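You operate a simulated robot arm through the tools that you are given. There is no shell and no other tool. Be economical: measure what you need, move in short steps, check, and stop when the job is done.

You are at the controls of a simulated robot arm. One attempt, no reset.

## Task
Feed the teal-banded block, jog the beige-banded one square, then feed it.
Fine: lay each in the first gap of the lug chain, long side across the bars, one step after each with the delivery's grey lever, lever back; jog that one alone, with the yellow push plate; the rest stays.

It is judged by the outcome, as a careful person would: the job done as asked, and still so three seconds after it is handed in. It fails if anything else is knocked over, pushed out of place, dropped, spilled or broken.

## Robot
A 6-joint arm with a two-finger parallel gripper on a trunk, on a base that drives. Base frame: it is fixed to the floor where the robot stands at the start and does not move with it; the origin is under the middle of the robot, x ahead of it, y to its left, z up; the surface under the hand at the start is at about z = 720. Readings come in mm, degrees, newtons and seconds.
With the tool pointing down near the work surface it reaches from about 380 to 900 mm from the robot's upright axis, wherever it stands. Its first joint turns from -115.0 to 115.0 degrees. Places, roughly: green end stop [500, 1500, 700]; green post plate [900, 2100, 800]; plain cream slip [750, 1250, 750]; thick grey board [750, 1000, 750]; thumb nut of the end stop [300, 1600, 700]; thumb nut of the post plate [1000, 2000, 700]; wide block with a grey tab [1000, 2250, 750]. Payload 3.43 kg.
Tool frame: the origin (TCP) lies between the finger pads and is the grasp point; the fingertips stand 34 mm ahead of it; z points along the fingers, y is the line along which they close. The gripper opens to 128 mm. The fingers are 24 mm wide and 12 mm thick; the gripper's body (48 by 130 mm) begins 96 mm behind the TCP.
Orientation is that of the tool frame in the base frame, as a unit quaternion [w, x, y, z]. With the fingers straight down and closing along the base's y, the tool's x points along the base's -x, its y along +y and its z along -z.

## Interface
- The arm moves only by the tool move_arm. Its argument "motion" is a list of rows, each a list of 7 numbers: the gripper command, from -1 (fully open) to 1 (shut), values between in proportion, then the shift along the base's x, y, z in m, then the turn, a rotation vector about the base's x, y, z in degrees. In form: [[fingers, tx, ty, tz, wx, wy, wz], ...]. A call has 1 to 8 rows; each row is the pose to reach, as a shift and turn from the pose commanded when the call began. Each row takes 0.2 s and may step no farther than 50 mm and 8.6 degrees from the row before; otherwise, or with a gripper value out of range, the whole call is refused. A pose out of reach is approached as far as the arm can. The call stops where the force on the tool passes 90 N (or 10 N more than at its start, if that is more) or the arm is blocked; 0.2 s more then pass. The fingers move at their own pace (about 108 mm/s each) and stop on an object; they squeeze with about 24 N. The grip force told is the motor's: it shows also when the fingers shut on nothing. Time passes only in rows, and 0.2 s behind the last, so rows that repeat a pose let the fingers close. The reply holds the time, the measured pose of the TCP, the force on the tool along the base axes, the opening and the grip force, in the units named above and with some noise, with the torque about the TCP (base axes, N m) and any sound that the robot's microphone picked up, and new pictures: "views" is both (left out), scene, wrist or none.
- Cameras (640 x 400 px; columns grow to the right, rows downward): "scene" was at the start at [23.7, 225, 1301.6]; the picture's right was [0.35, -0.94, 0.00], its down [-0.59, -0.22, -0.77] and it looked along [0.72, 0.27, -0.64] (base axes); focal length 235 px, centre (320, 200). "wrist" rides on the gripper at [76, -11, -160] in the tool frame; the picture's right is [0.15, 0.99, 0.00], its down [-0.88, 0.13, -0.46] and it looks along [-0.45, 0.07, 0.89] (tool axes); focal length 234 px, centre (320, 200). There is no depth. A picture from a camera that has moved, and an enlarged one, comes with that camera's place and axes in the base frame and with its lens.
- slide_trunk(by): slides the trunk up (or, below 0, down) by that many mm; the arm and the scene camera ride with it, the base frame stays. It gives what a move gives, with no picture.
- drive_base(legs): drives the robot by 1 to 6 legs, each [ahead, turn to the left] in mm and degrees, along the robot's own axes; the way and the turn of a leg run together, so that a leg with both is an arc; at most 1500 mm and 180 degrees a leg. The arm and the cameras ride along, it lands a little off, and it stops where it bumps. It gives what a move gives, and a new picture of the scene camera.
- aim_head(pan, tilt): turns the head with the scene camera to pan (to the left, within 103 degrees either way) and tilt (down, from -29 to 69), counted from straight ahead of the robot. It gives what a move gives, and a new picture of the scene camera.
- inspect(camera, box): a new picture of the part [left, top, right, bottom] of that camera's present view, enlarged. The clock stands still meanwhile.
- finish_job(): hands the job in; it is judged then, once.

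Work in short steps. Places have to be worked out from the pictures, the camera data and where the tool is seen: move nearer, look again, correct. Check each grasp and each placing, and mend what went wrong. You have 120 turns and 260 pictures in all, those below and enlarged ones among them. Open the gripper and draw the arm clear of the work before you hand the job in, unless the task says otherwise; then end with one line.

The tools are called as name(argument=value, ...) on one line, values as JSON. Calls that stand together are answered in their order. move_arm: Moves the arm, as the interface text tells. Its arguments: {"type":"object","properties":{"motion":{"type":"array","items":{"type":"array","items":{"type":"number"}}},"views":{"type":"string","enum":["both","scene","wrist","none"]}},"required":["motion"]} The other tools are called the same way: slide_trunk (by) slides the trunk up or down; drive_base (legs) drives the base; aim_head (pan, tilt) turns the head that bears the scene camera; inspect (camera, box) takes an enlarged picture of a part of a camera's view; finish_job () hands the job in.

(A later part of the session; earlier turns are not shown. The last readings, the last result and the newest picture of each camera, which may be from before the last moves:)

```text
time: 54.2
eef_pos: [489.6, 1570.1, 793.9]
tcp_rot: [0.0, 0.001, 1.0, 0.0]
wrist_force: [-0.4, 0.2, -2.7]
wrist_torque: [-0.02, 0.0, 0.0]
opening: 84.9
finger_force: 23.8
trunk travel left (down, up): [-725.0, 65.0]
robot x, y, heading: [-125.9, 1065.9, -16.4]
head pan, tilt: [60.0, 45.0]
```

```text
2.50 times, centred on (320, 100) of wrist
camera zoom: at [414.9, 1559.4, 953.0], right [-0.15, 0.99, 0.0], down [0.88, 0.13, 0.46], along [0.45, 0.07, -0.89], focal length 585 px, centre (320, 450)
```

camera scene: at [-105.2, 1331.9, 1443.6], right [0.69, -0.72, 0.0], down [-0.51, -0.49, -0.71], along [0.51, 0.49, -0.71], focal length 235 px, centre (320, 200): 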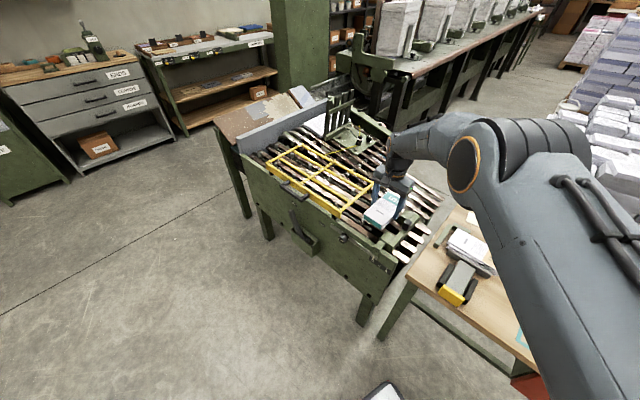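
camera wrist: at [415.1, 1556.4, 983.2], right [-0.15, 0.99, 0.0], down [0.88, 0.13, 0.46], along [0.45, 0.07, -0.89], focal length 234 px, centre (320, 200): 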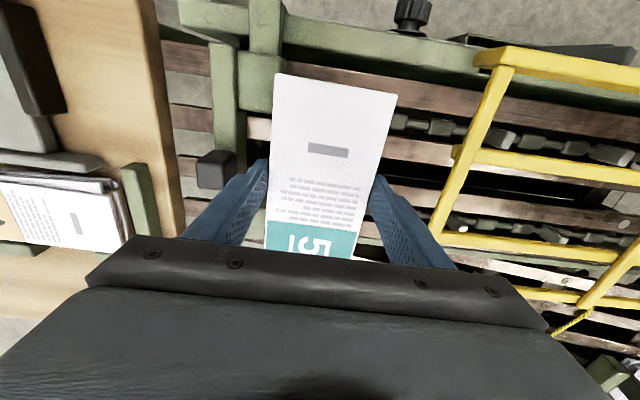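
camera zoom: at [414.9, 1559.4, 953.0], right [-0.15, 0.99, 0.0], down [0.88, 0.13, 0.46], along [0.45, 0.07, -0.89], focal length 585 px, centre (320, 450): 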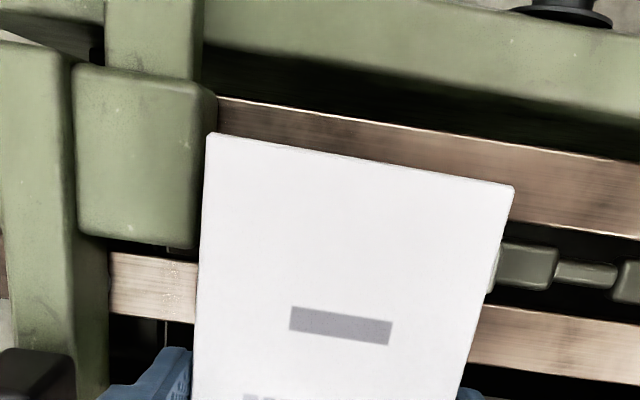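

Both sides clear; I lower the block the remaining ~31 mm and watch for contact force.

move_arm(motion=[[0.5, 0, -0.0005, -0.01, 0, 0, 0], [0.5, 0, -0.0005, -0.02, 0, 0, 0], [0.5, 0, -0.0005, -0.026, 0, 0, 0], [0.5, 0, -0.0005, -0.03, 0, 0, 0]], views="wrist")

inspect(camera="scene", box=[340, 170, 420, 250])

```text
time: 55.2
eef_pos: [488.7, 1568.5, 763.4]
tcp_rot: [0.0, 0.0, 1.0, 0.001]
wrist_force: [-0.4, 0.2, -1.9]
wrist_torque: [0.01, 0.02, 0.01]
opening: 84.7
finger_force: 23.8
trunk travel left (down, up): [-725.0, 65.0]
robot x, y, heading: [-123.5, 1061.6, -16.3]
head pan, tilt: [60.0, 45.0]
camera wrist: at [414.2, 1558.8, 922.8], right [-0.15, 0.99, 0.0], down [0.88, 0.13, 0.46], along [0.45, 0.07, -0.89], focal length 234 px, centre (320, 200)
```

wrist: 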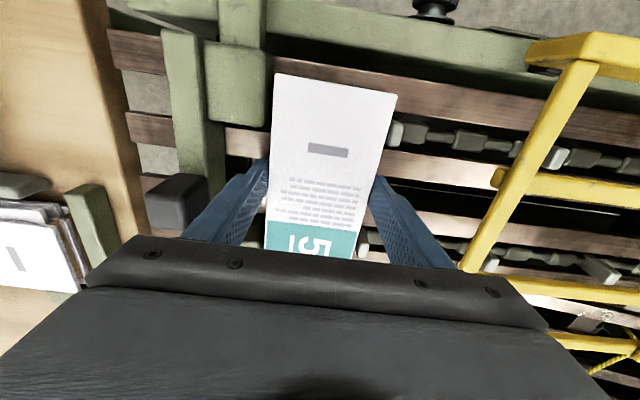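

```text
5.00 times, centred on (380, 210) of scene
camera zoom: at [-104.9, 1332.0, 1443.5], right [0.69, -0.72, 0.0], down [-0.51, -0.49, -0.71], along [0.51, 0.49, -0.71], focal length 1173 px, centre (20, 150)
```

zoom: 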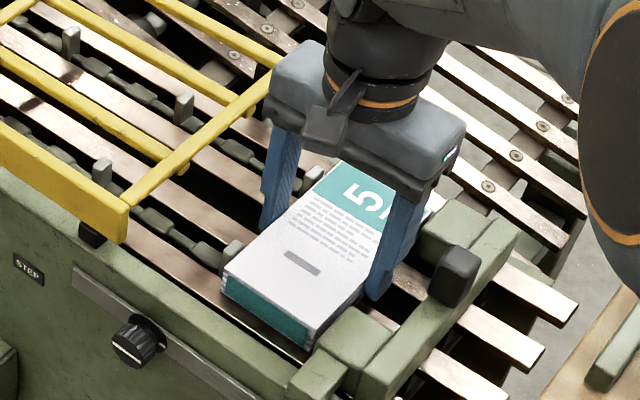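

It sits between pad and lug, still carried. I lower in 2 mm steps until contact shows.

move_arm(motion=[[0.5, 0, 0, -0.002, 0, 0, 0], [0.5, 0, 0, -0.003, 0, 0, 0]], views="none")

move_arm(motion=[[0.5, 0, 0, -0.002, 0, 0, 0], [0.5, 0, 0, -0.003, 0, 0, 0]], views="none")

```text
time: 55.8
eef_pos: [489.8, 1570.7, 763.3]
tcp_rot: [0.001, 0.0, 1.0, 0.001]
wrist_force: [-2.3, -2.7, 21.6]
wrist_torque: [-0.36, 0.38, -0.32]
opening: 84.7
finger_force: 23.8
trunk travel left (down, up): [-725.0, 65.0]
robot x, y, heading: [-127.0, 1061.4, -16.3]
head pan, tilt: [60.0, 45.0]
```

```text
time: 56.4
eef_pos: [490.3, 1571.0, 758.7]
tcp_rot: [0.001, 0.0, 1.0, 0.001]
wrist_force: [-0.9, -1.3, 23.5]
wrist_torque: [-0.21, 0.07, -0.55]
opening: 84.8
finger_force: 23.7
trunk travel left (down, up): [-725.0, 65.0]
robot x, y, heading: [-122.1, 1059.7, -16.2]
head pan, tilt: [60.0, 45.0]
```

Contact made (≈22 N), block resting on the bars. I open slightly and lift out.

move_arm(motion=[[-0.5, 0, 0, 0.002, 0, 0, 0], [-0.5, 0, 0, 0.002, 0, 0, 0], [-0.5, 0, 0, 0.03, 0, 0, 0], [-0.5, 0, 0, 0.08, 0, 0, 0], [-0.5, 0, 0, 0.13, 0, 0, 0], [-0.5, -0.03, -0.03, 0.16, 0, 0, 0]], views="both")

inspect(camera="scene", box=[330, 160, 430, 260])

```text
refused: row 6 steps farther than a row can; nothing moved
```

```text
4.00 times, centred on (380, 210) of scene
camera zoom: at [-105.9, 1331.1, 1443.8], right [0.69, -0.72, 0.0], down [-0.51, -0.49, -0.71], along [0.51, 0.49, -0.71], focal length 939 px, centre (80, 160)
```

zoom: 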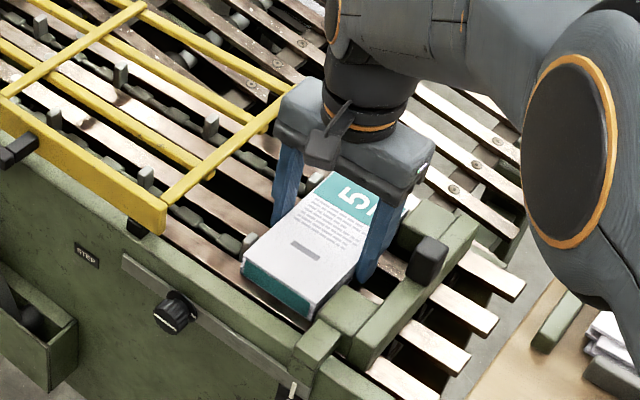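

Refused only for step length; repeating with shorter steps.

move_arm(motion=[[-0.5, 0, 0, 0.002, 0, 0, 0], [-0.5, 0, 0, 0.002, 0, 0, 0], [-0.5, 0, 0, 0.03, 0, 0, 0], [-0.5, 0, 0, 0.07, 0, 0, 0], [-0.5, 0, 0, 0.11, 0, 0, 0], [-0.5, -0.02, -0.02, 0.15, 0, 0, 0], [-0.5, -0.04, -0.04, 0.18, 0, 0, 0]], views="wrist")

inspect(camera="scene", box=[330, 160, 430, 260])

```text
time: 58.0
eef_pos: [450.8, 1530.3, 935.6]
tcp_rot: [0.0, 0.0, 1.0, 0.0]
wrist_force: [0.3, 0.2, -0.3]
wrist_torque: [-0.03, 0.01, 0.0]
opening: 96.3
finger_force: 0.1
trunk travel left (down, up): [-725.0, 65.0]
robot x, y, heading: [-124.8, 1063.9, -16.4]
head pan, tilt: [60.0, 45.0]
camera wrist: at [375.2, 1520.3, 1095.5], right [-0.15, 0.99, 0.0], down [0.88, 0.13, 0.46], along [0.45, 0.07, -0.89], focal length 234 px, centre (320, 200)
```

wrist: 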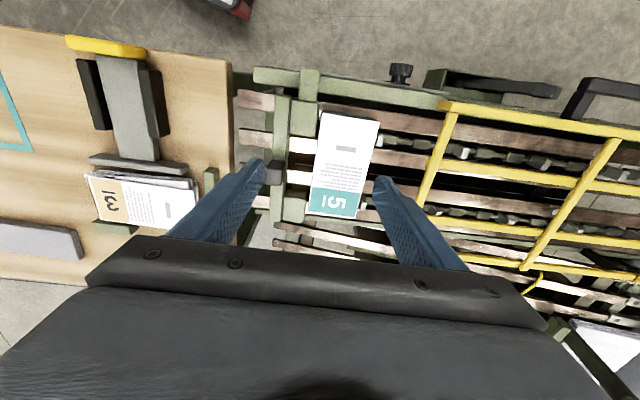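

```text
4.00 times, centred on (380, 210) of scene
camera zoom: at [-104.6, 1332.3, 1443.4], right [0.69, -0.72, 0.0], down [-0.51, -0.49, -0.71], along [0.51, 0.49, -0.71], focal length 939 px, centre (80, 160)
```

zoom: 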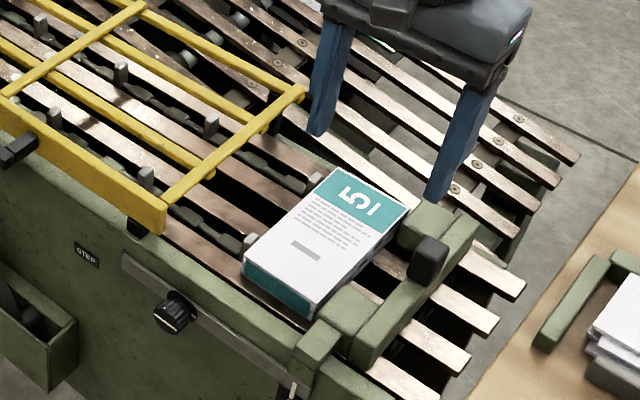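

The teal block lies neatly in the first gap. Next the lever: I retract the arm to in front of the robot, then drive to face the lever from the aisle.

move_arm(motion=[[-1, -0.01, -0.045, 0.01, 0, 0, 0], [-1, -0.025, -0.09, 0.02, 0, 0, 0], [-1, -0.04, -0.135, 0.03, 0, 0, 0], [-1, -0.055, -0.18, 0.03, 0, 0, 0], [-1, -0.07, -0.225, 0.03, 0, 0, 0], [-1, -0.085, -0.27, 0.03, 0, 0, 0], [-1, -0.1, -0.315, 0.03, 0, 0, 0], [-1, -0.115, -0.36, 0.03, 0, 0, 0]], views="none")

move_arm(motion=[[-1, -0.02, -0.04, 0, 0, 0, 0], [-1, -0.03, -0.08, 0, 0, 0, 0], [-1, -0.04, -0.125, 0, 0, 0, 0], [-1, -0.05, -0.17, 0, 0, 0, 0]], views="none")

drive_base(legs=[[-250, 0], [0, 106], [720, 0], [0, -90]])

aim_head(pan=0, tilt=45)

```text
time: 59.8
eef_pos: [335.1, 1171.2, 965.5]
tcp_rot: [0.001, 0.0, 1.0, 0.0]
wrist_force: [-0.4, -0.6, 0.1]
wrist_torque: [-0.04, -0.02, 0.03]
opening: 128.0
finger_force: 0.0
trunk travel left (down, up): [-725.0, 65.0]
robot x, y, heading: [-123.2, 1060.9, -16.3]
head pan, tilt: [60.0, 45.0]
```

```text
time: 60.8
eef_pos: [284.7, 1000.4, 967.6]
tcp_rot: [0.0, 0.0, 1.0, 0.0]
wrist_force: [0.1, 0.1, 0.6]
wrist_torque: [-0.02, 0.0, -0.02]
opening: 127.9
finger_force: 0.1
trunk travel left (down, up): [-725.0, 65.0]
robot x, y, heading: [-123.5, 1062.4, -16.3]
head pan, tilt: [60.0, 45.0]
```

```text
time: 74.5
eef_pos: [46.8, 1890.3, 967.5]
tcp_rot: [0.001, -0.12, 0.993, -0.001]
wrist_force: [-0.4, -0.8, 0.8]
wrist_torque: [0.0, -0.02, -0.02]
opening: 128.1
finger_force: 0.1
trunk travel left (down, up): [-725.0, 65.0]
robot x, y, heading: [-367.6, 1850.7, -2.5]
head pan, tilt: [60.0, 45.0]
camera scene: at [-410.3, 2118.2, 1443.6], right [0.84, -0.54, 0.0], down [-0.38, -0.6, -0.71], along [0.38, 0.6, -0.71], focal length 235 px, centre (320, 200)
```

scene: 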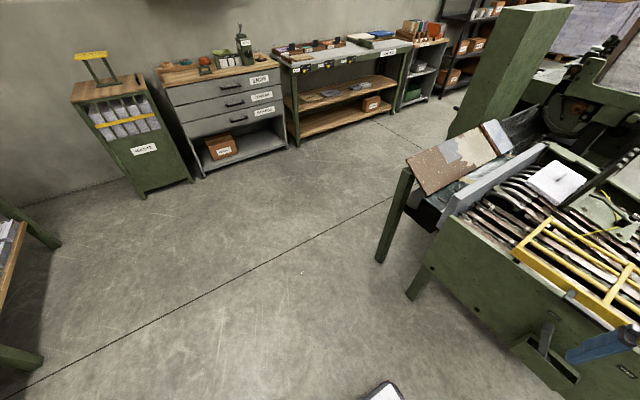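

```text
time: 75.8
eef_pos: [46.5, 1889.9, 967.3]
tcp_rot: [0.0, -0.12, 0.993, 0.001]
wrist_force: [0.1, 0.7, 0.3]
wrist_torque: [0.01, 0.03, 0.0]
opening: 128.0
finger_force: 0.0
trunk travel left (down, up): [-725.0, 65.0]
robot x, y, heading: [-364.5, 1853.2, -2.6]
head pan, tilt: [0.0, 45.0]
camera scene: at [-372.7, 2046.1, 1443.6], right [-0.04, -1.0, 0.0], down [-0.71, 0.03, -0.71], along [0.71, -0.03, -0.71], focal length 235 px, centre (320, 200)
```

scene: 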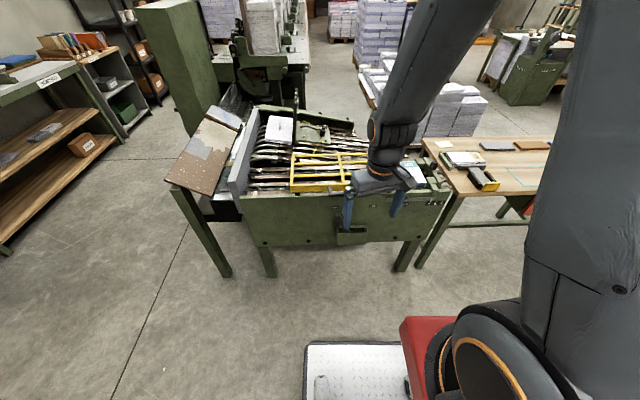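

inspect(camera="wrist", box=[0, 0, 640, 400])

inspect(camera="scene", box=[280, 170, 400, 250])

```text
1.00 times, centred on (320, 200) of wrist (not enlarged: the box is as wide or as high as the picture)
camera zoom: at [-23.6, 1860.3, 1127.2], right [-0.38, 0.93, 0.0], down [0.82, 0.34, 0.46], along [0.42, 0.17, -0.89], focal length 234 px, centre (320, 200)
```

zoom: 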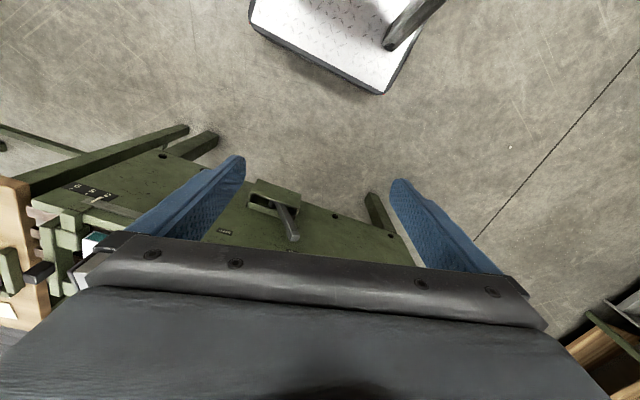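

```text
5.00 times, centred on (340, 210) of scene
camera zoom: at [-372.7, 2046.1, 1443.6], right [-0.04, -1.0, 0.0], down [-0.71, 0.03, -0.71], along [0.71, -0.03, -0.71], focal length 1173 px, centre (220, 150)
```

zoom: 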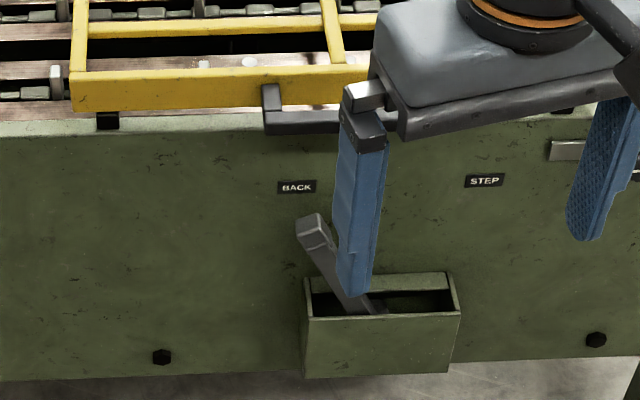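

The lever tip is near (345, 1930, 635), just under the guard's black handle, so I'll approach horizontally from the aisle. I lower the trunk, straighten yaw, and pitch the tool forward.

slide_trunk(by=-250)

move_arm(motion=[[-1, 0, 0, 0, 0, 0, -7], [-1, 0, 0, 0, 0, 0, -13.8]], views="none")

move_arm(motion=[[-1, 0.0, 0, 0, 0, -8.5, 0], [-1, 0.0, 0, 0, 0, -17, 0], [-1, 0.0, 0, 0, 0, -25.5, 0], [-1, 0.0, 0, 0, 0, -34, 0], [-1, 0.0, 0, 0, 0, -42.5, 0], [-1, 0.0, 0, 0, 0, -51, 0], [-1, 0.01, 0, 0, 0, -59.5, 0], [-1, 0.02, 0, 0, 0, -68, 0]], views="both")

```text
time: 78.4
eef_pos: [45.9, 1889.2, 717.8]
tcp_rot: [-0.001, -0.12, 0.993, 0.0]
wrist_force: [-0.4, 0.5, 0.5]
wrist_torque: [-0.04, -0.01, 0.01]
opening: 128.1
finger_force: 0.1
trunk travel left (down, up): [-475.0, 315.0]
robot x, y, heading: [-364.9, 1849.6, -2.6]
head pan, tilt: [0.0, 45.0]
```

```text
time: 79.0
eef_pos: [46.6, 1888.1, 718.1]
tcp_rot: [0.0, 0.001, 1.0, 0.0]
wrist_force: [0.5, 0.3, -0.5]
wrist_torque: [-0.03, -0.02, 0.0]
opening: 127.9
finger_force: 0.1
trunk travel left (down, up): [-475.0, 315.0]
robot x, y, heading: [-365.8, 1849.4, -2.6]
head pan, tilt: [0.0, 45.0]
```

```text
time: 80.8
eef_pos: [219.1, 1889.4, 696.9]
tcp_rot: [0.52, -0.045, 0.85, -0.072]
wrist_force: [-0.4, -0.5, 0.2]
wrist_torque: [0.0, -0.01, -0.02]
opening: 128.1
finger_force: 0.0
out of reach, approached as far as the arm can: row 1, 2, 3, 4, 5, 6, 7, 8
trunk travel left (down, up): [-475.0, 315.0]
robot x, y, heading: [-366.6, 1848.9, -2.7]
head pan, tilt: [0.0, 45.0]
camera scene: at [-303.5, 2043.1, 1193.6], right [-0.04, -1.0, 0.0], down [-0.71, 0.03, -0.71], along [0.71, -0.03, -0.71], focal length 235 px, centre (320, 200)
camera wrist: at [43.3, 1879.0, 703.4], right [-0.07, 0.95, -0.3], down [-0.01, 0.3, 0.95], along [1.0, 0.07, -0.02], focal length 234 px, centre (320, 200)
```

scene: 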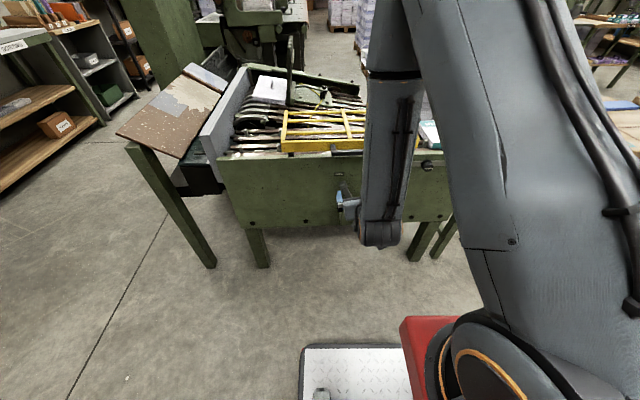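
wrist: 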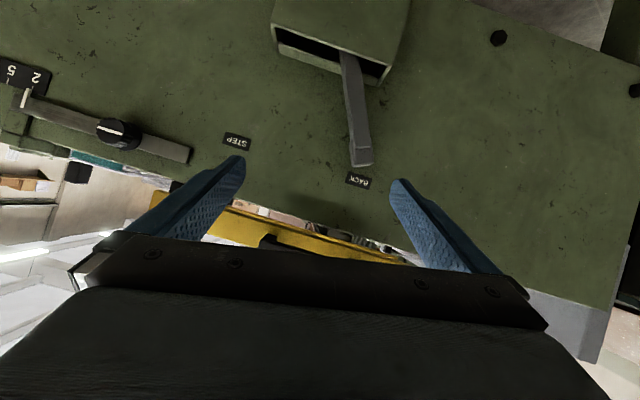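

The wrist view places the lever tip at about (345, 1939, 637), leaning ~25° toward BACK (+y), with its pocket at z≈510. The arm's pose got limited, so I test a short move to see what it follows.

move_arm(motion=[[-0.2, 0.04, 0.01, 0, 0, 0, 0], [-0.2, 0.08, 0.02, 0, 0, 0, 0]], views="wrist")

```text
time: 81.4
eef_pos: [302.2, 1907.4, 701.8]
tcp_rot: [0.519, -0.046, 0.85, -0.072]
wrist_force: [1.2, 0.6, 0.0]
wrist_torque: [0.02, 0.01, -0.02]
opening: 76.9
finger_force: 0.0
trunk travel left (down, up): [-475.0, 315.0]
robot x, y, heading: [-367.1, 1851.9, -2.6]
head pan, tilt: [0.0, 45.0]
camera wrist: at [125.2, 1896.7, 708.2], right [-0.07, 0.95, -0.3], down [0.0, 0.3, 0.95], along [1.0, 0.07, -0.02], focal length 234 px, centre (320, 200)
```

wrist: 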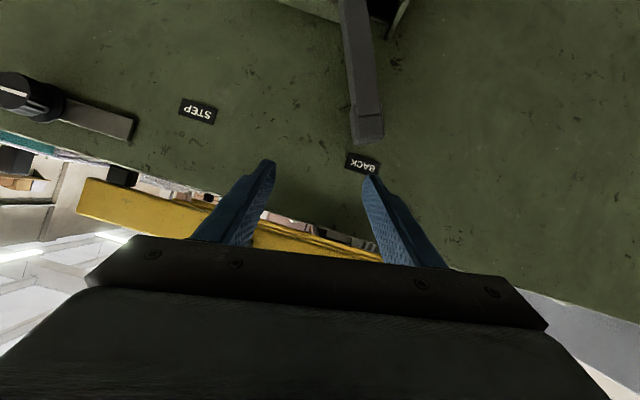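

The tip triangulates to about (334, 1936, 640). I lower the hand so the open fingers straddle the lever ~40 mm below its tip.

move_arm(motion=[[-0.2, 0, 0.015, -0.04, 0, 0, 0], [-0.2, 0.005, 0.018, -0.08, 0, 0, 0], [-0.2, 0.01, 0.014, -0.1, 0, 0, 0]], views="both")

inspect(camera="scene", box=[280, 120, 420, 240])

```text
time: 82.2
eef_pos: [314.2, 1921.1, 602.9]
tcp_rot: [0.519, -0.046, 0.85, -0.072]
wrist_force: [-0.1, -1.0, 0.5]
wrist_torque: [0.02, 0.02, -0.01]
opening: 76.6
finger_force: 0.2
trunk travel left (down, up): [-475.0, 315.0]
robot x, y, heading: [-365.0, 1849.7, -2.5]
head pan, tilt: [0.0, 45.0]
camera scene: at [-303.4, 2043.1, 1193.6], right [-0.04, -1.0, 0.0], down [-0.71, 0.03, -0.71], along [0.71, -0.03, -0.71], focal length 235 px, centre (320, 200)
camera wrist: at [138.8, 1910.6, 609.3], right [-0.07, 0.95, -0.3], down [0.0, 0.3, 0.95], along [1.0, 0.07, -0.02], focal length 234 px, centre (320, 200)
```

scene: 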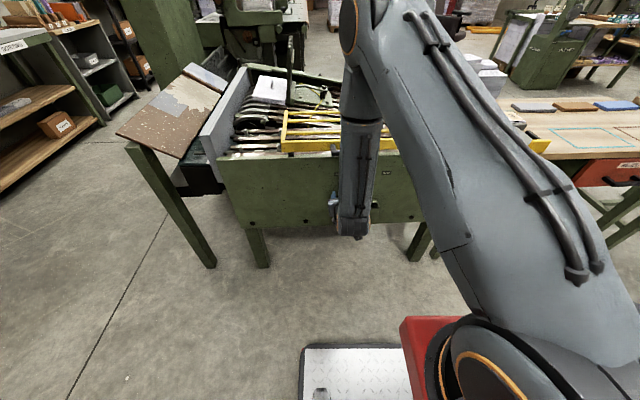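
wrist: 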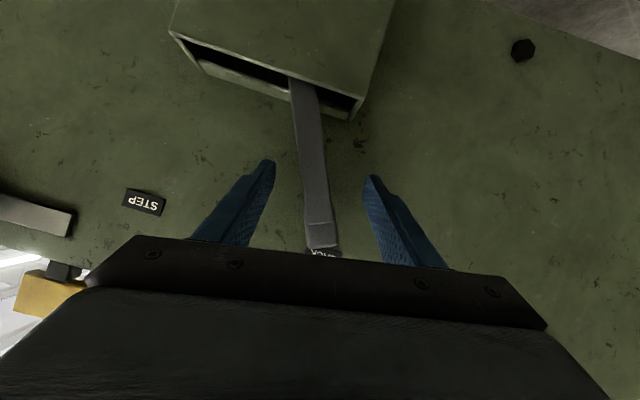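

```text
3.33 times, centred on (350, 180) of scene
camera zoom: at [-303.4, 2043.1, 1193.6], right [-0.04, -1.0, 0.0], down [-0.71, 0.03, -0.71], along [0.71, -0.03, -0.71], focal length 782 px, centre (220, 267)
```

zoom: 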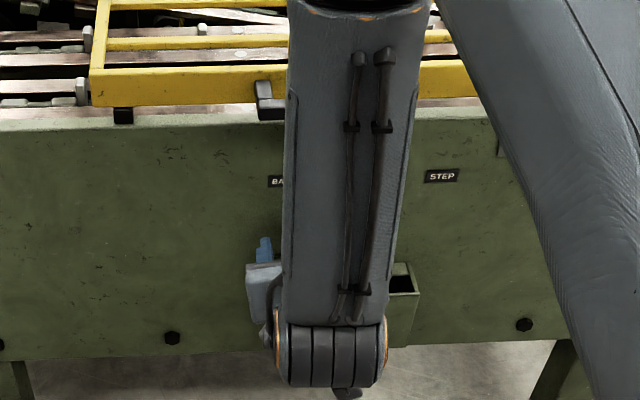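

The lever is between the fingers. I narrow them to ~45 mm and sweep toward STEP (−y), watching force and sound.

move_arm(motion=[[0.3, 0, 0, 0, 0, 0, 0], [0.3, 0, -0.02, 0, 0, 0, 0], [0.3, 0, -0.04, 0, 0, 0, 0], [0.3, 0, -0.06, 0, 0, 0, 0]], views="wrist")

```text
time: 83.2
eef_pos: [313.9, 1886.9, 603.1]
tcp_rot: [0.518, -0.037, 0.85, -0.086]
wrist_force: [0.0, 1.5, 0.2]
wrist_torque: [0.03, 0.01, 0.02]
opening: 45.6
finger_force: 0.9
out of reach, approached as far as the arm can: row 3, 4
trunk travel left (down, up): [-475.0, 315.0]
robot x, y, heading: [-364.4, 1850.7, -2.3]
head pan, tilt: [0.0, 45.0]
camera wrist: at [138.0, 1881.6, 611.2], right [-0.04, 0.95, -0.31], down [0.01, 0.31, 0.95], along [1.0, 0.04, -0.02], focal length 234 px, centre (320, 200)
```

wrist: 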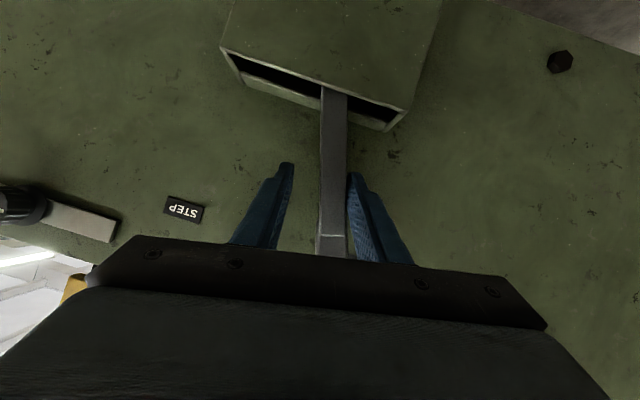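

The arm hits a joint limit going −y in this posture, but the lever moves easily (≈1.5 N). I continue the push by turning the base slightly right, which carries the hand in −y.

drive_base(legs=[[0, -4]])

inspect(camera="wrist", box=[0, 0, 640, 400])

```text
time: 84.1
eef_pos: [315.0, 1839.8, 603.5]
tcp_rot: [0.514, -0.008, 0.851, -0.103]
wrist_force: [-0.2, 0.5, -0.1]
wrist_torque: [-0.01, -0.02, -0.01]
opening: 44.7
finger_force: 0.1
trunk travel left (down, up): [-475.0, 315.0]
robot x, y, heading: [-360.3, 1848.5, -6.8]
head pan, tilt: [0.0, 45.0]
camera scene: at [-289.8, 2038.2, 1193.6], right [-0.11, -0.99, 0.0], down [-0.7, 0.08, -0.71], along [0.7, -0.08, -0.71], focal length 235 px, centre (320, 200)
```

scene: 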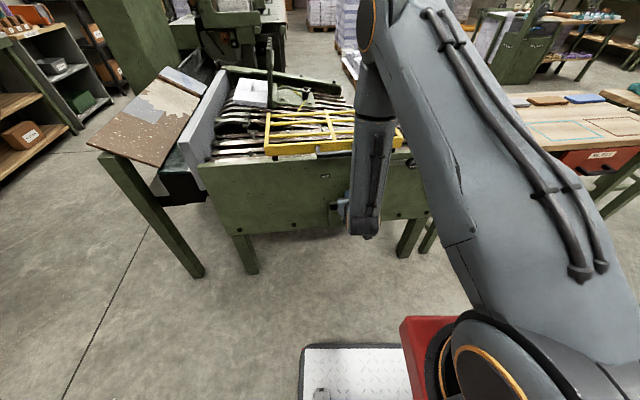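

```text
1.00 times, centred on (320, 200) of wrist (not enlarged: the box is as wide or as high as the picture)
camera zoom: at [139.0, 1846.7, 611.1], right [0.02, 0.95, -0.31], down [0.03, 0.31, 0.95], along [1.0, -0.03, -0.02], focal length 234 px, centre (320, 200)
```

zoom: 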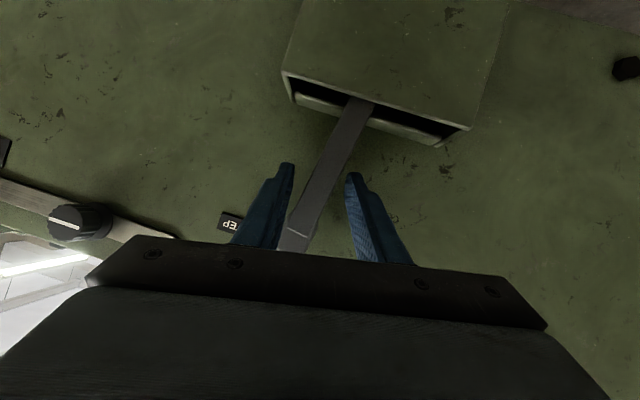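

The lever has passed upright and leans slightly toward STEP. I turn a bit further.

drive_base(legs=[[0, -3]])

inspect(camera="wrist", box=[0, 0, 640, 400])

```text
time: 84.9
eef_pos: [315.6, 1805.7, 603.9]
tcp_rot: [0.512, 0.014, 0.851, -0.117]
wrist_force: [-0.4, 10.8, 1.4]
wrist_torque: [1.85, -0.69, 0.35]
opening: 51.8
finger_force: 44.9
trunk travel left (down, up): [-475.0, 315.0]
robot x, y, heading: [-369.5, 1850.4, -9.8]
head pan, tilt: [0.0, 45.0]
camera scene: at [-280.3, 2034.2, 1193.6], right [-0.16, -0.99, 0.0], down [-0.7, 0.12, -0.71], along [0.7, -0.12, -0.71], focal length 235 px, centre (320, 200)
```

scene: 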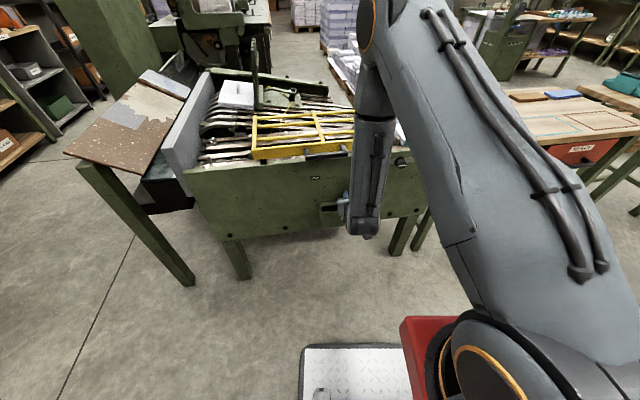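

```text
1.00 times, centred on (320, 200) of wrist (not enlarged: the box is as wide or as high as the picture)
camera zoom: at [138.2, 1821.2, 611.4], right [0.07, 0.95, -0.31], down [0.04, 0.31, 0.95], along [1.0, -0.08, -0.02], focal length 234 px, centre (320, 200)
```

zoom: 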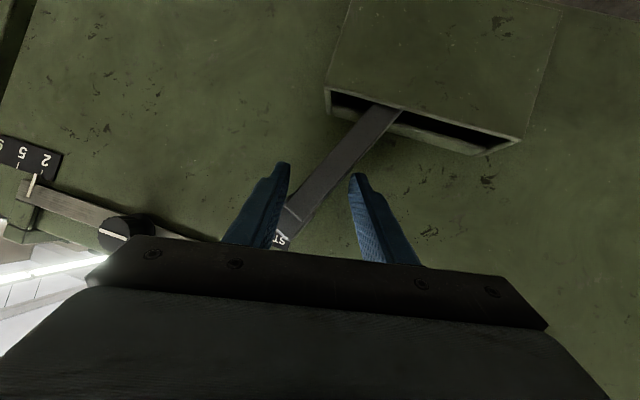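

The force rise and 26° lean say the lever reached STEP's end. I check the chain before returning it.

inspect(camera="scene", box=[220, 80, 440, 200])

drive_base(legs=[[0, 7]])

move_arm(motion=[[0.3, 0, 0.02, 0, 0, 0, 0], [0.3, 0, 0.035, 0, 0, 0, 0], [0.3, 0, 0.045, 0, 0, 0, 0]], views="wrist")

```text
2.91 times, centred on (330, 140) of scene
camera zoom: at [-280.3, 2034.2, 1193.6], right [-0.16, -0.99, 0.0], down [-0.7, 0.12, -0.71], along [0.7, -0.12, -0.71], focal length 683 px, centre (291, 374)
```

zoom: 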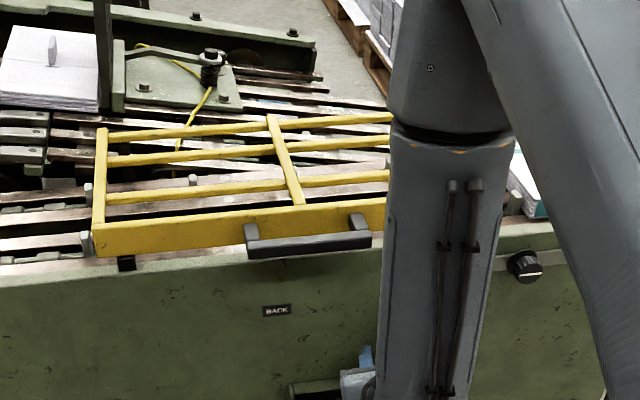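

```text
time: 85.9
eef_pos: [315.4, 1888.1, 603.5]
tcp_rot: [0.517, -0.04, 0.851, -0.084]
wrist_force: [1.5, -0.1, 0.5]
wrist_torque: [-0.04, -0.04, -0.04]
opening: 44.6
finger_force: 0.1
trunk travel left (down, up): [-475.0, 315.0]
robot x, y, heading: [-364.1, 1850.9, -2.2]
head pan, tilt: [0.0, 45.0]
camera scene: at [-303.4, 2043.3, 1193.5], right [-0.04, -1.0, 0.0], down [-0.71, 0.03, -0.71], along [0.71, -0.03, -0.71], focal length 235 px, centre (320, 200)
```

scene: 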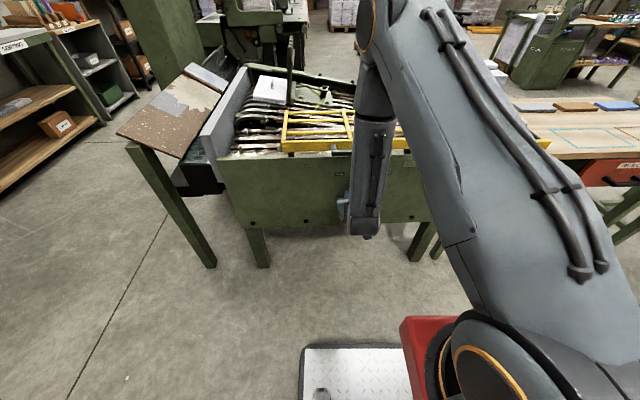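

```text
time: 86.7
eef_pos: [314.1, 1932.4, 605.3]
tcp_rot: [0.517, -0.037, 0.851, -0.085]
wrist_force: [2.2, -19.2, 0.3]
wrist_torque: [-0.42, -0.05, -0.42]
opening: 55.5
finger_force: 9.1
trunk travel left (down, up): [-475.0, 315.0]
robot x, y, heading: [-364.3, 1848.3, -2.1]
head pan, tilt: [0.0, 45.0]
camera wrist: at [138.5, 1926.5, 611.7], right [-0.04, 0.95, -0.31], down [0.01, 0.31, 0.95], along [1.0, 0.04, -0.02], focal length 234 px, centre (320, 200)
```

wrist: 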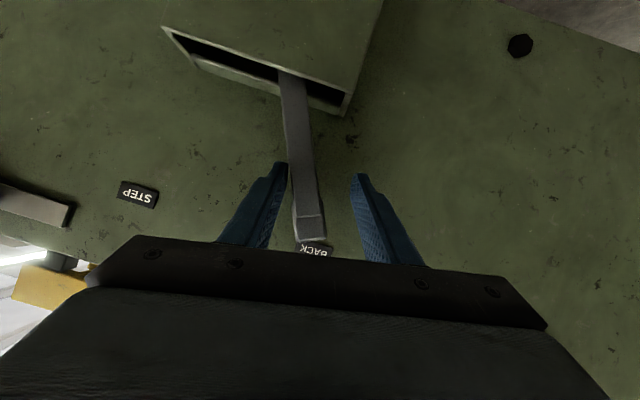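

The lever is back against its BACK stop (−19 N). I ease off, lift out the way I came and back away.

move_arm(motion=[[0.1, 0, -0.008, 0, 0, 0, 0], [-0.2, 0, -0.008, 0.01, 0, 0, 0], [-0.2, -0.005, -0.005, 0.05, 0, 0, 0], [-0.2, -0.01, -0.005, 0.09, 0, 0, 0], [-0.2, -0.05, -0.01, 0.095, 0, 0, 0], [-0.2, -0.09, -0.02, 0.095, 0, 0, 0]], views="wrist")

drive_base(legs=[[-150, 0]])

slide_trunk(by=300)

aim_head(pan=0, tilt=40)

```text
time: 88.1
eef_pos: [223.5, 1912.6, 697.0]
tcp_rot: [0.518, -0.041, 0.851, -0.083]
wrist_force: [-0.1, 0.1, 0.0]
wrist_torque: [-0.03, -0.01, 0.02]
opening: 76.7
finger_force: 0.0
trunk travel left (down, up): [-475.0, 315.0]
robot x, y, heading: [-360.1, 1850.9, -2.3]
head pan, tilt: [0.0, 45.0]
camera wrist: at [46.6, 1906.0, 704.0], right [-0.05, 0.95, -0.31], down [0.0, 0.31, 0.95], along [1.0, 0.04, -0.02], focal length 234 px, centre (320, 200)
```

wrist: 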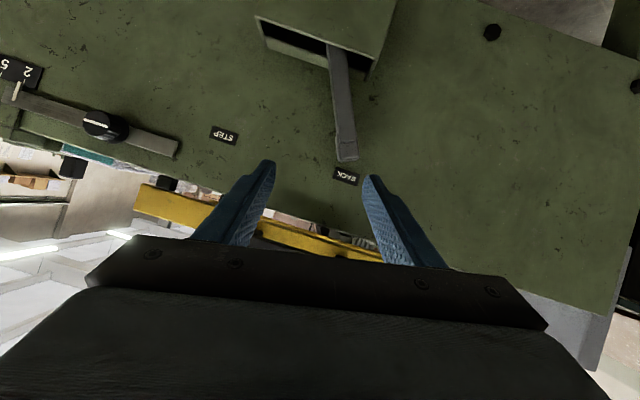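

```text
time: 89.4
eef_pos: [75.1, 1918.4, 697.0]
tcp_rot: [0.518, -0.04, 0.85, -0.083]
wrist_force: [0.1, 0.4, 0.0]
wrist_torque: [-0.03, -0.04, -0.05]
opening: 76.7
finger_force: 0.0
trunk travel left (down, up): [-475.0, 315.0]
robot x, y, heading: [-511.5, 1856.2, -2.5]
head pan, tilt: [0.0, 45.0]
camera scene: at [-451.5, 2049.5, 1193.6], right [-0.04, -1.0, 0.0], down [-0.71, 0.03, -0.71], along [0.71, -0.03, -0.71], focal length 235 px, centre (320, 200)
```

scene: 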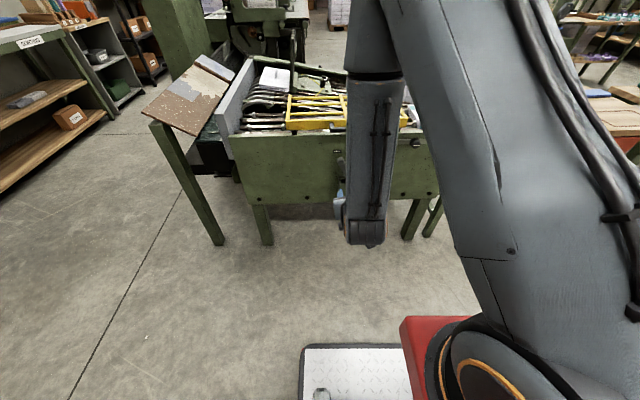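

```text
time: 92.4
eef_pos: [75.3, 1919.2, 996.3]
tcp_rot: [0.517, -0.038, 0.851, -0.085]
wrist_force: [-1.1, -0.5, -0.9]
wrist_torque: [0.0, 0.03, 0.0]
opening: 76.6
finger_force: 0.0
trunk travel left (down, up): [-775.0, 15.0]
robot x, y, heading: [-513.5, 1853.3, -2.3]
head pan, tilt: [0.0, 45.0]
```

```text
time: 93.1
eef_pos: [74.7, 1918.6, 995.1]
tcp_rot: [0.518, -0.039, 0.851, -0.084]
wrist_force: [-1.1, 0.4, 0.2]
wrist_torque: [0.01, -0.01, 0.02]
opening: 76.6
finger_force: 0.1
trunk travel left (down, up): [-775.0, 15.0]
robot x, y, heading: [-512.4, 1855.4, -2.4]
head pan, tilt: [0.0, 40.0]
camera scene: at [-531.2, 2052.9, 1500.8], right [-0.04, -1.0, 0.0], down [-0.64, 0.03, -0.77], along [0.77, -0.03, -0.64], focal length 235 px, centre (320, 200)
```

scene: 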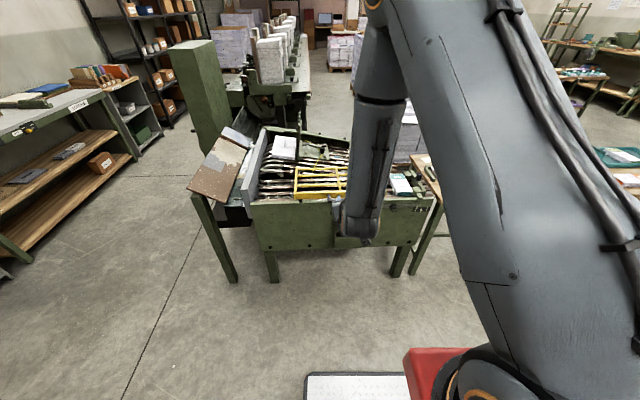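

inspect(camera="scene", box=[240, 130, 460, 260])

```text
2.91 times, centred on (350, 195) of scene
camera zoom: at [-531.2, 2052.9, 1500.8], right [-0.04, -1.0, 0.0], down [-0.64, 0.03, -0.77], along [0.77, -0.03, -0.64], focal length 683 px, centre (233, 214)
```

zoom: 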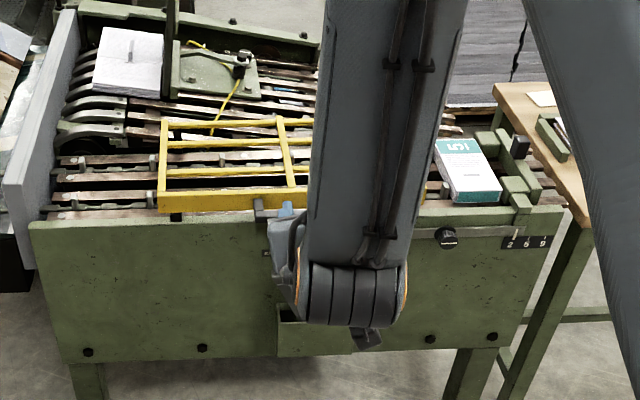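

The block appears still near the pads, so I need a clear look at whether the chain stepped. I return the tool to pointing down and pan for an open view.

move_arm(motion=[[-1, 0, 0, 0, 1.26, 7.8, -0.59], [-1, 0, 0, 0, 2.52, 15.6, -1.18], [-1, 0, 0, 0, 3.79, 23.4, -1.76], [-1, 0, 0, 0, 5.05, 31.2, -2.35], [-1, 0, 0, 0, 6.3, 39, -2.94], [-1, 0, 0, 0, 7.6, 46.8, -3.5], [-1, 0, 0, 0, 8.84, 54.6, -4.1], [-1, 0, 0, 0, 10.1, 62.4, -4.7]], views="none")

drive_base(legs=[[0, -70], [450, 0], [0, 85]])

aim_head(pan=40, tilt=45)

```text
time: 94.9
eef_pos: [75.4, 1915.4, 996.2]
tcp_rot: [0.001, -0.008, 1.0, -0.007]
wrist_force: [-0.6, 3.0, 0.5]
wrist_torque: [-0.23, -0.09, -0.05]
opening: 128.1
finger_force: 0.0
out of reach, approached as far as the arm can: row 5, 6
trunk travel left (down, up): [-775.0, 15.0]
robot x, y, heading: [-510.7, 1852.9, -2.5]
head pan, tilt: [0.0, 40.0]
```

```text
time: 104.2
eef_pos: [177.9, 1643.9, 995.4]
tcp_rot: [0.001, -0.13, 0.992, 0.0]
wrist_force: [1.4, 0.2, 0.4]
wrist_torque: [0.01, 0.0, -0.01]
opening: 128.0
finger_force: 0.0
trunk travel left (down, up): [-775.0, 15.0]
robot x, y, heading: [-376.4, 1431.8, 12.2]
head pan, tilt: [0.0, 40.0]
camera scene: at [-443.3, 1617.8, 1500.8], right [0.22, -0.98, 0.0], down [-0.63, -0.14, -0.77], along [0.75, 0.17, -0.64], focal length 235 px, centre (320, 200)
```

scene: 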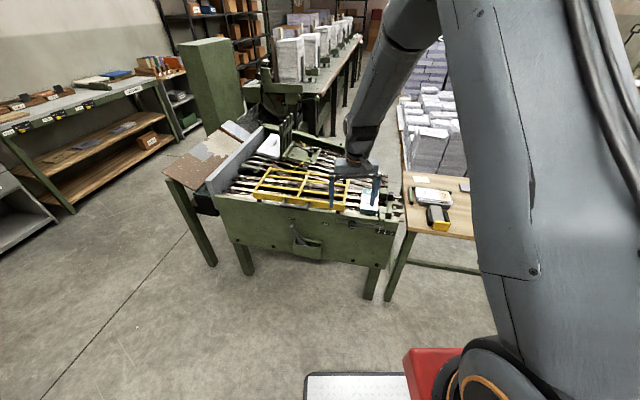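

```text
time: 105.3
eef_pos: [177.0, 1643.2, 994.9]
tcp_rot: [0.001, -0.131, 0.991, 0.0]
wrist_force: [-1.0, 0.3, -0.3]
wrist_torque: [-0.02, 0.01, -0.01]
opening: 128.2
finger_force: 0.1
trunk travel left (down, up): [-775.0, 15.0]
robot x, y, heading: [-377.7, 1432.4, 12.6]
head pan, tilt: [40.0, 45.0]
camera scene: at [-476.8, 1663.9, 1493.6], right [0.79, -0.61, 0.0], down [-0.43, -0.56, -0.71], along [0.43, 0.56, -0.71], focal length 235 px, centre (320, 200)
```

scene: 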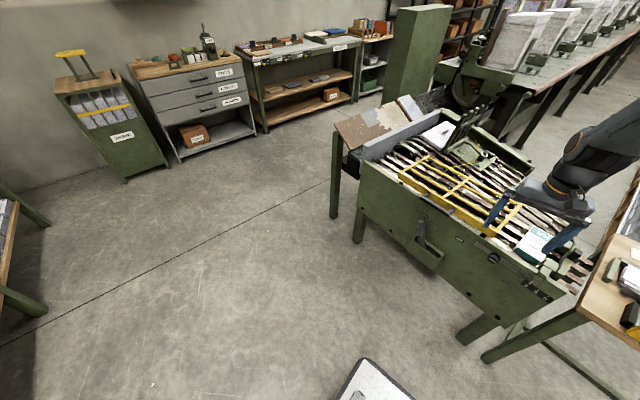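

inspect(camera="scene", box=[350, 130, 600, 310])

inspect(camera="scene", box=[470, 190, 600, 310])

```text
2.22 times, centred on (475, 220) of scene
camera zoom: at [-476.8, 1663.9, 1493.6], right [0.79, -0.61, 0.0], down [-0.43, -0.56, -0.71], along [0.43, 0.56, -0.71], focal length 522 px, centre (-24, 156)
```

zoom: 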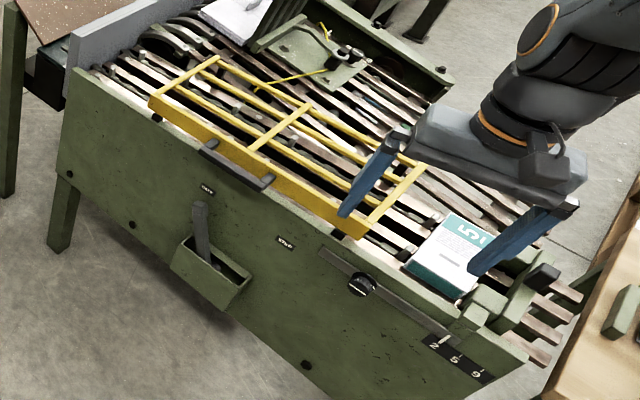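

```text
3.33 times, centred on (535, 250) of scene
camera zoom: at [-476.8, 1663.9, 1493.6], right [0.79, -0.61, 0.0], down [-0.43, -0.56, -0.71], along [0.43, 0.56, -0.71], focal length 782 px, centre (-397, 33)
```

zoom: 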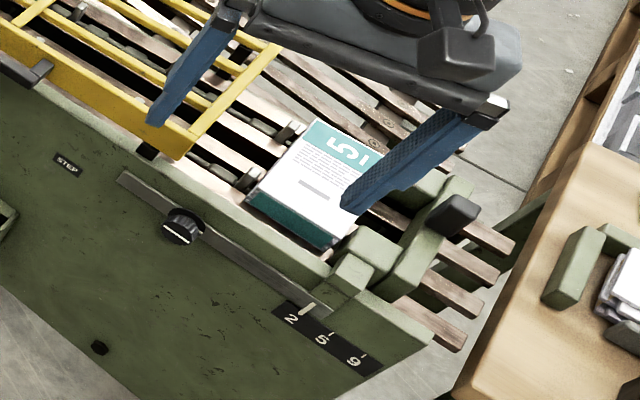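

The teal block hasn't moved (edge still y≈1525), so the step wasn't registered, or the chain moved without it. I'll repeat the lever stroke from a better base position so the arm itself can sweep it fully while I watch the chain and listen.

drive_base(legs=[[0, 77.5], [215, 0], [0, -90]])

slide_trunk(by=-295)

move_arm(motion=[[-1, 0, 0.04, 0, 0, 0, 0], [-1, 0, 0.08, 0, 0, 0, 0], [-1, 0, 0.12, 0, 0, 0, 0]], views="wrist")

```text
time: 114.0
eef_pos: [202.4, 1764.8, 997.3]
tcp_rot: [0.0, -0.05, 0.999, 0.0]
wrist_force: [0.1, 0.0, -0.5]
wrist_torque: [-0.01, -0.02, -0.05]
opening: 128.1
finger_force: 0.1
trunk travel left (down, up): [-775.0, 15.0]
robot x, y, heading: [-379.3, 1645.1, 3.1]
head pan, tilt: [40.0, 45.0]
camera scene: at [-440.1, 1890.0, 1493.6], right [0.68, -0.73, 0.0], down [-0.52, -0.48, -0.71], along [0.52, 0.48, -0.71], focal length 235 px, centre (320, 200)
```

scene: 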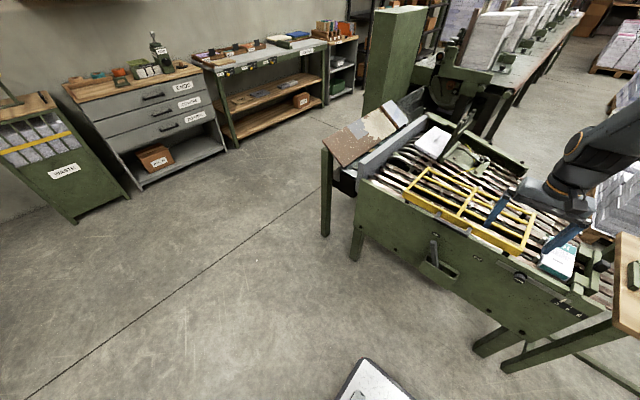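

```text
time: 117.0
eef_pos: [202.5, 1765.4, 701.8]
tcp_rot: [0.001, -0.05, 0.999, 0.001]
wrist_force: [1.5, 0.3, 0.0]
wrist_torque: [0.0, 0.03, 0.02]
opening: 128.0
finger_force: 0.0
trunk travel left (down, up): [-480.0, 310.0]
robot x, y, heading: [-374.6, 1646.7, 3.2]
head pan, tilt: [40.0, 45.0]
```

```text
time: 117.8
eef_pos: [203.6, 1885.0, 701.5]
tcp_rot: [0.001, -0.048, 0.999, 0.0]
wrist_force: [-0.3, -0.5, -0.4]
wrist_torque: [0.04, 0.06, -0.01]
opening: 127.9
finger_force: 0.1
trunk travel left (down, up): [-480.0, 310.0]
robot x, y, heading: [-377.5, 1647.2, 3.2]
head pan, tilt: [40.0, 45.0]
camera wrist: at [129.5, 1866.5, 861.2], right [-0.24, 0.97, 0.0], down [0.86, 0.22, 0.46], along [0.44, 0.11, -0.89], focal length 234 px, centre (320, 200)
```

wrist: 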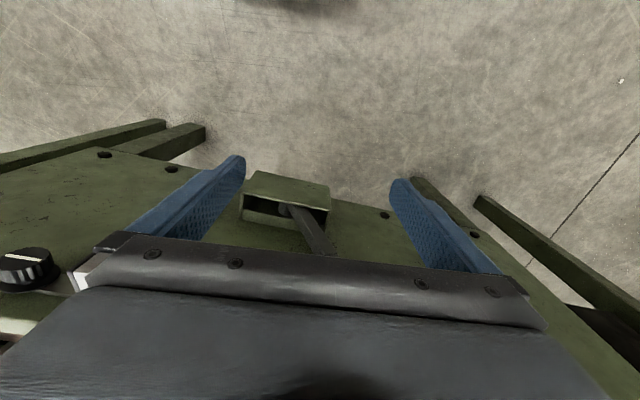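

Now pitch the tool forward in this better posture.

move_arm(motion=[[-0.2, 0.005, 0, 0, 0, -8, 0], [-0.2, 0.01, 0, 0, 0, -16, 0], [-0.2, 0.015, 0, 0, 0, -24, 0], [-0.2, 0.02, 0, 0, 0, -32, 0], [-0.2, 0.02, 0, 0, 0, -40, 0], [-0.2, 0.02, 0, 0, 0, -48, 0], [-0.2, 0.02, 0, 0, 0, -56, 0], [-0.2, 0.02, 0, 0, 0, -64, 0]], views="wrist")

```text
time: 119.6
eef_pos: [226.7, 1888.3, 705.5]
tcp_rot: [0.528, -0.043, 0.847, -0.031]
wrist_force: [-0.2, -0.5, -0.1]
wrist_torque: [0.06, 0.05, -0.02]
opening: 76.9
finger_force: 0.0
out of reach, approached as far as the arm can: row 4, 8
trunk travel left (down, up): [-480.0, 310.0]
robot x, y, heading: [-373.4, 1643.5, 3.1]
head pan, tilt: [40.0, 45.0]
camera wrist: at [51.3, 1870.5, 708.6], right [-0.11, 0.97, -0.23], down [-0.03, 0.22, 0.97], along [0.99, 0.11, 0.01], focal length 234 px, centre (320, 200)
```

wrist: 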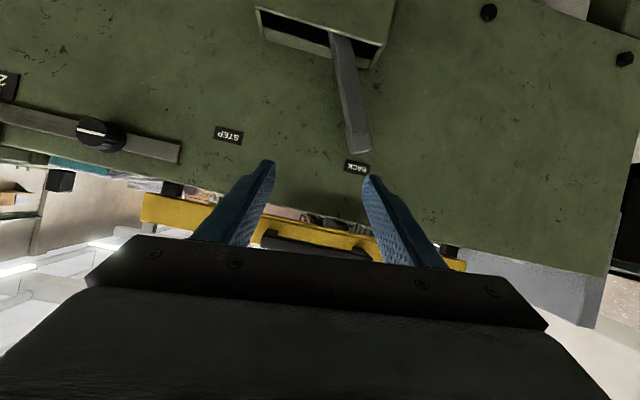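

move_arm(motion=[[-0.2, 0.04, 0.01, -0.02, 0, 0, 0], [-0.2, 0.075, 0.035, -0.03, 0, 0, 0], [-0.2, 0.078, 0.038, -0.07, 0, 0, 0], [-0.2, 0.088, 0.034, -0.102, 0, 0, 0], [0.2, 0.088, 0.034, -0.102, 0, 0, 0]], views="wrist")

aim_head(pan=20, tilt=40)

```text
time: 120.8
eef_pos: [317.2, 1921.5, 605.5]
tcp_rot: [0.531, -0.041, 0.846, -0.027]
wrist_force: [1.2, 0.0, 0.7]
wrist_torque: [0.02, 0.0, -0.01]
opening: 51.1
finger_force: 0.1
trunk travel left (down, up): [-480.0, 310.0]
robot x, y, heading: [-374.9, 1647.0, 3.3]
head pan, tilt: [40.0, 45.0]
camera wrist: at [141.3, 1903.6, 607.6], right [-0.11, 0.97, -0.22], down [-0.03, 0.22, 0.98], along [0.99, 0.11, 0.01], focal length 234 px, centre (320, 200)
```

wrist: 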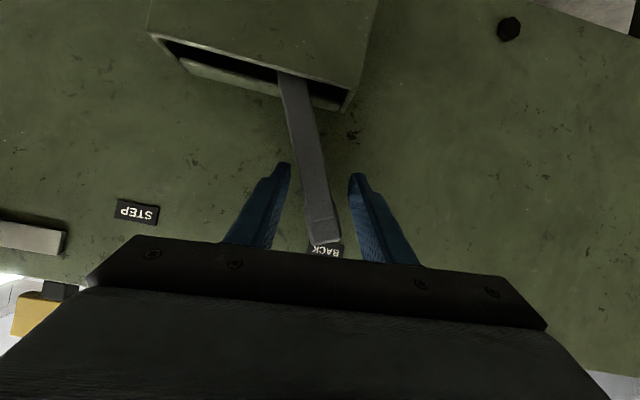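

```text
time: 121.6
eef_pos: [317.3, 1921.4, 605.3]
tcp_rot: [0.53, -0.042, 0.847, -0.027]
wrist_force: [-0.4, -0.3, 0.0]
wrist_torque: [0.0, 0.01, -0.01]
opening: 51.3
finger_force: 0.0
trunk travel left (down, up): [-480.0, 310.0]
robot x, y, heading: [-376.2, 1643.6, 3.2]
head pan, tilt: [20.0, 40.0]
camera scene: at [-339.2, 1872.4, 1205.8], right [0.39, -0.92, 0.0], down [-0.59, -0.25, -0.77], along [0.7, 0.3, -0.64], focal length 235 px, centre (320, 200)
```

scene: 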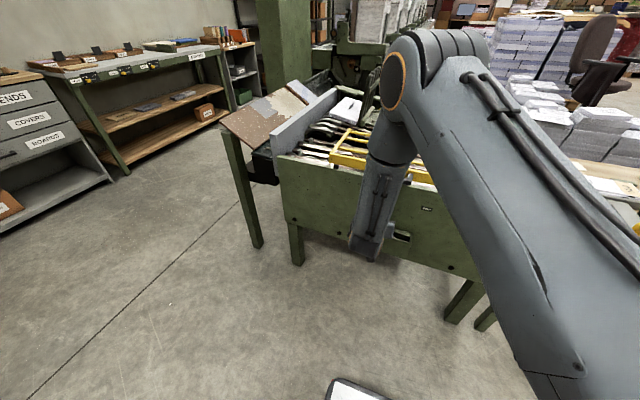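

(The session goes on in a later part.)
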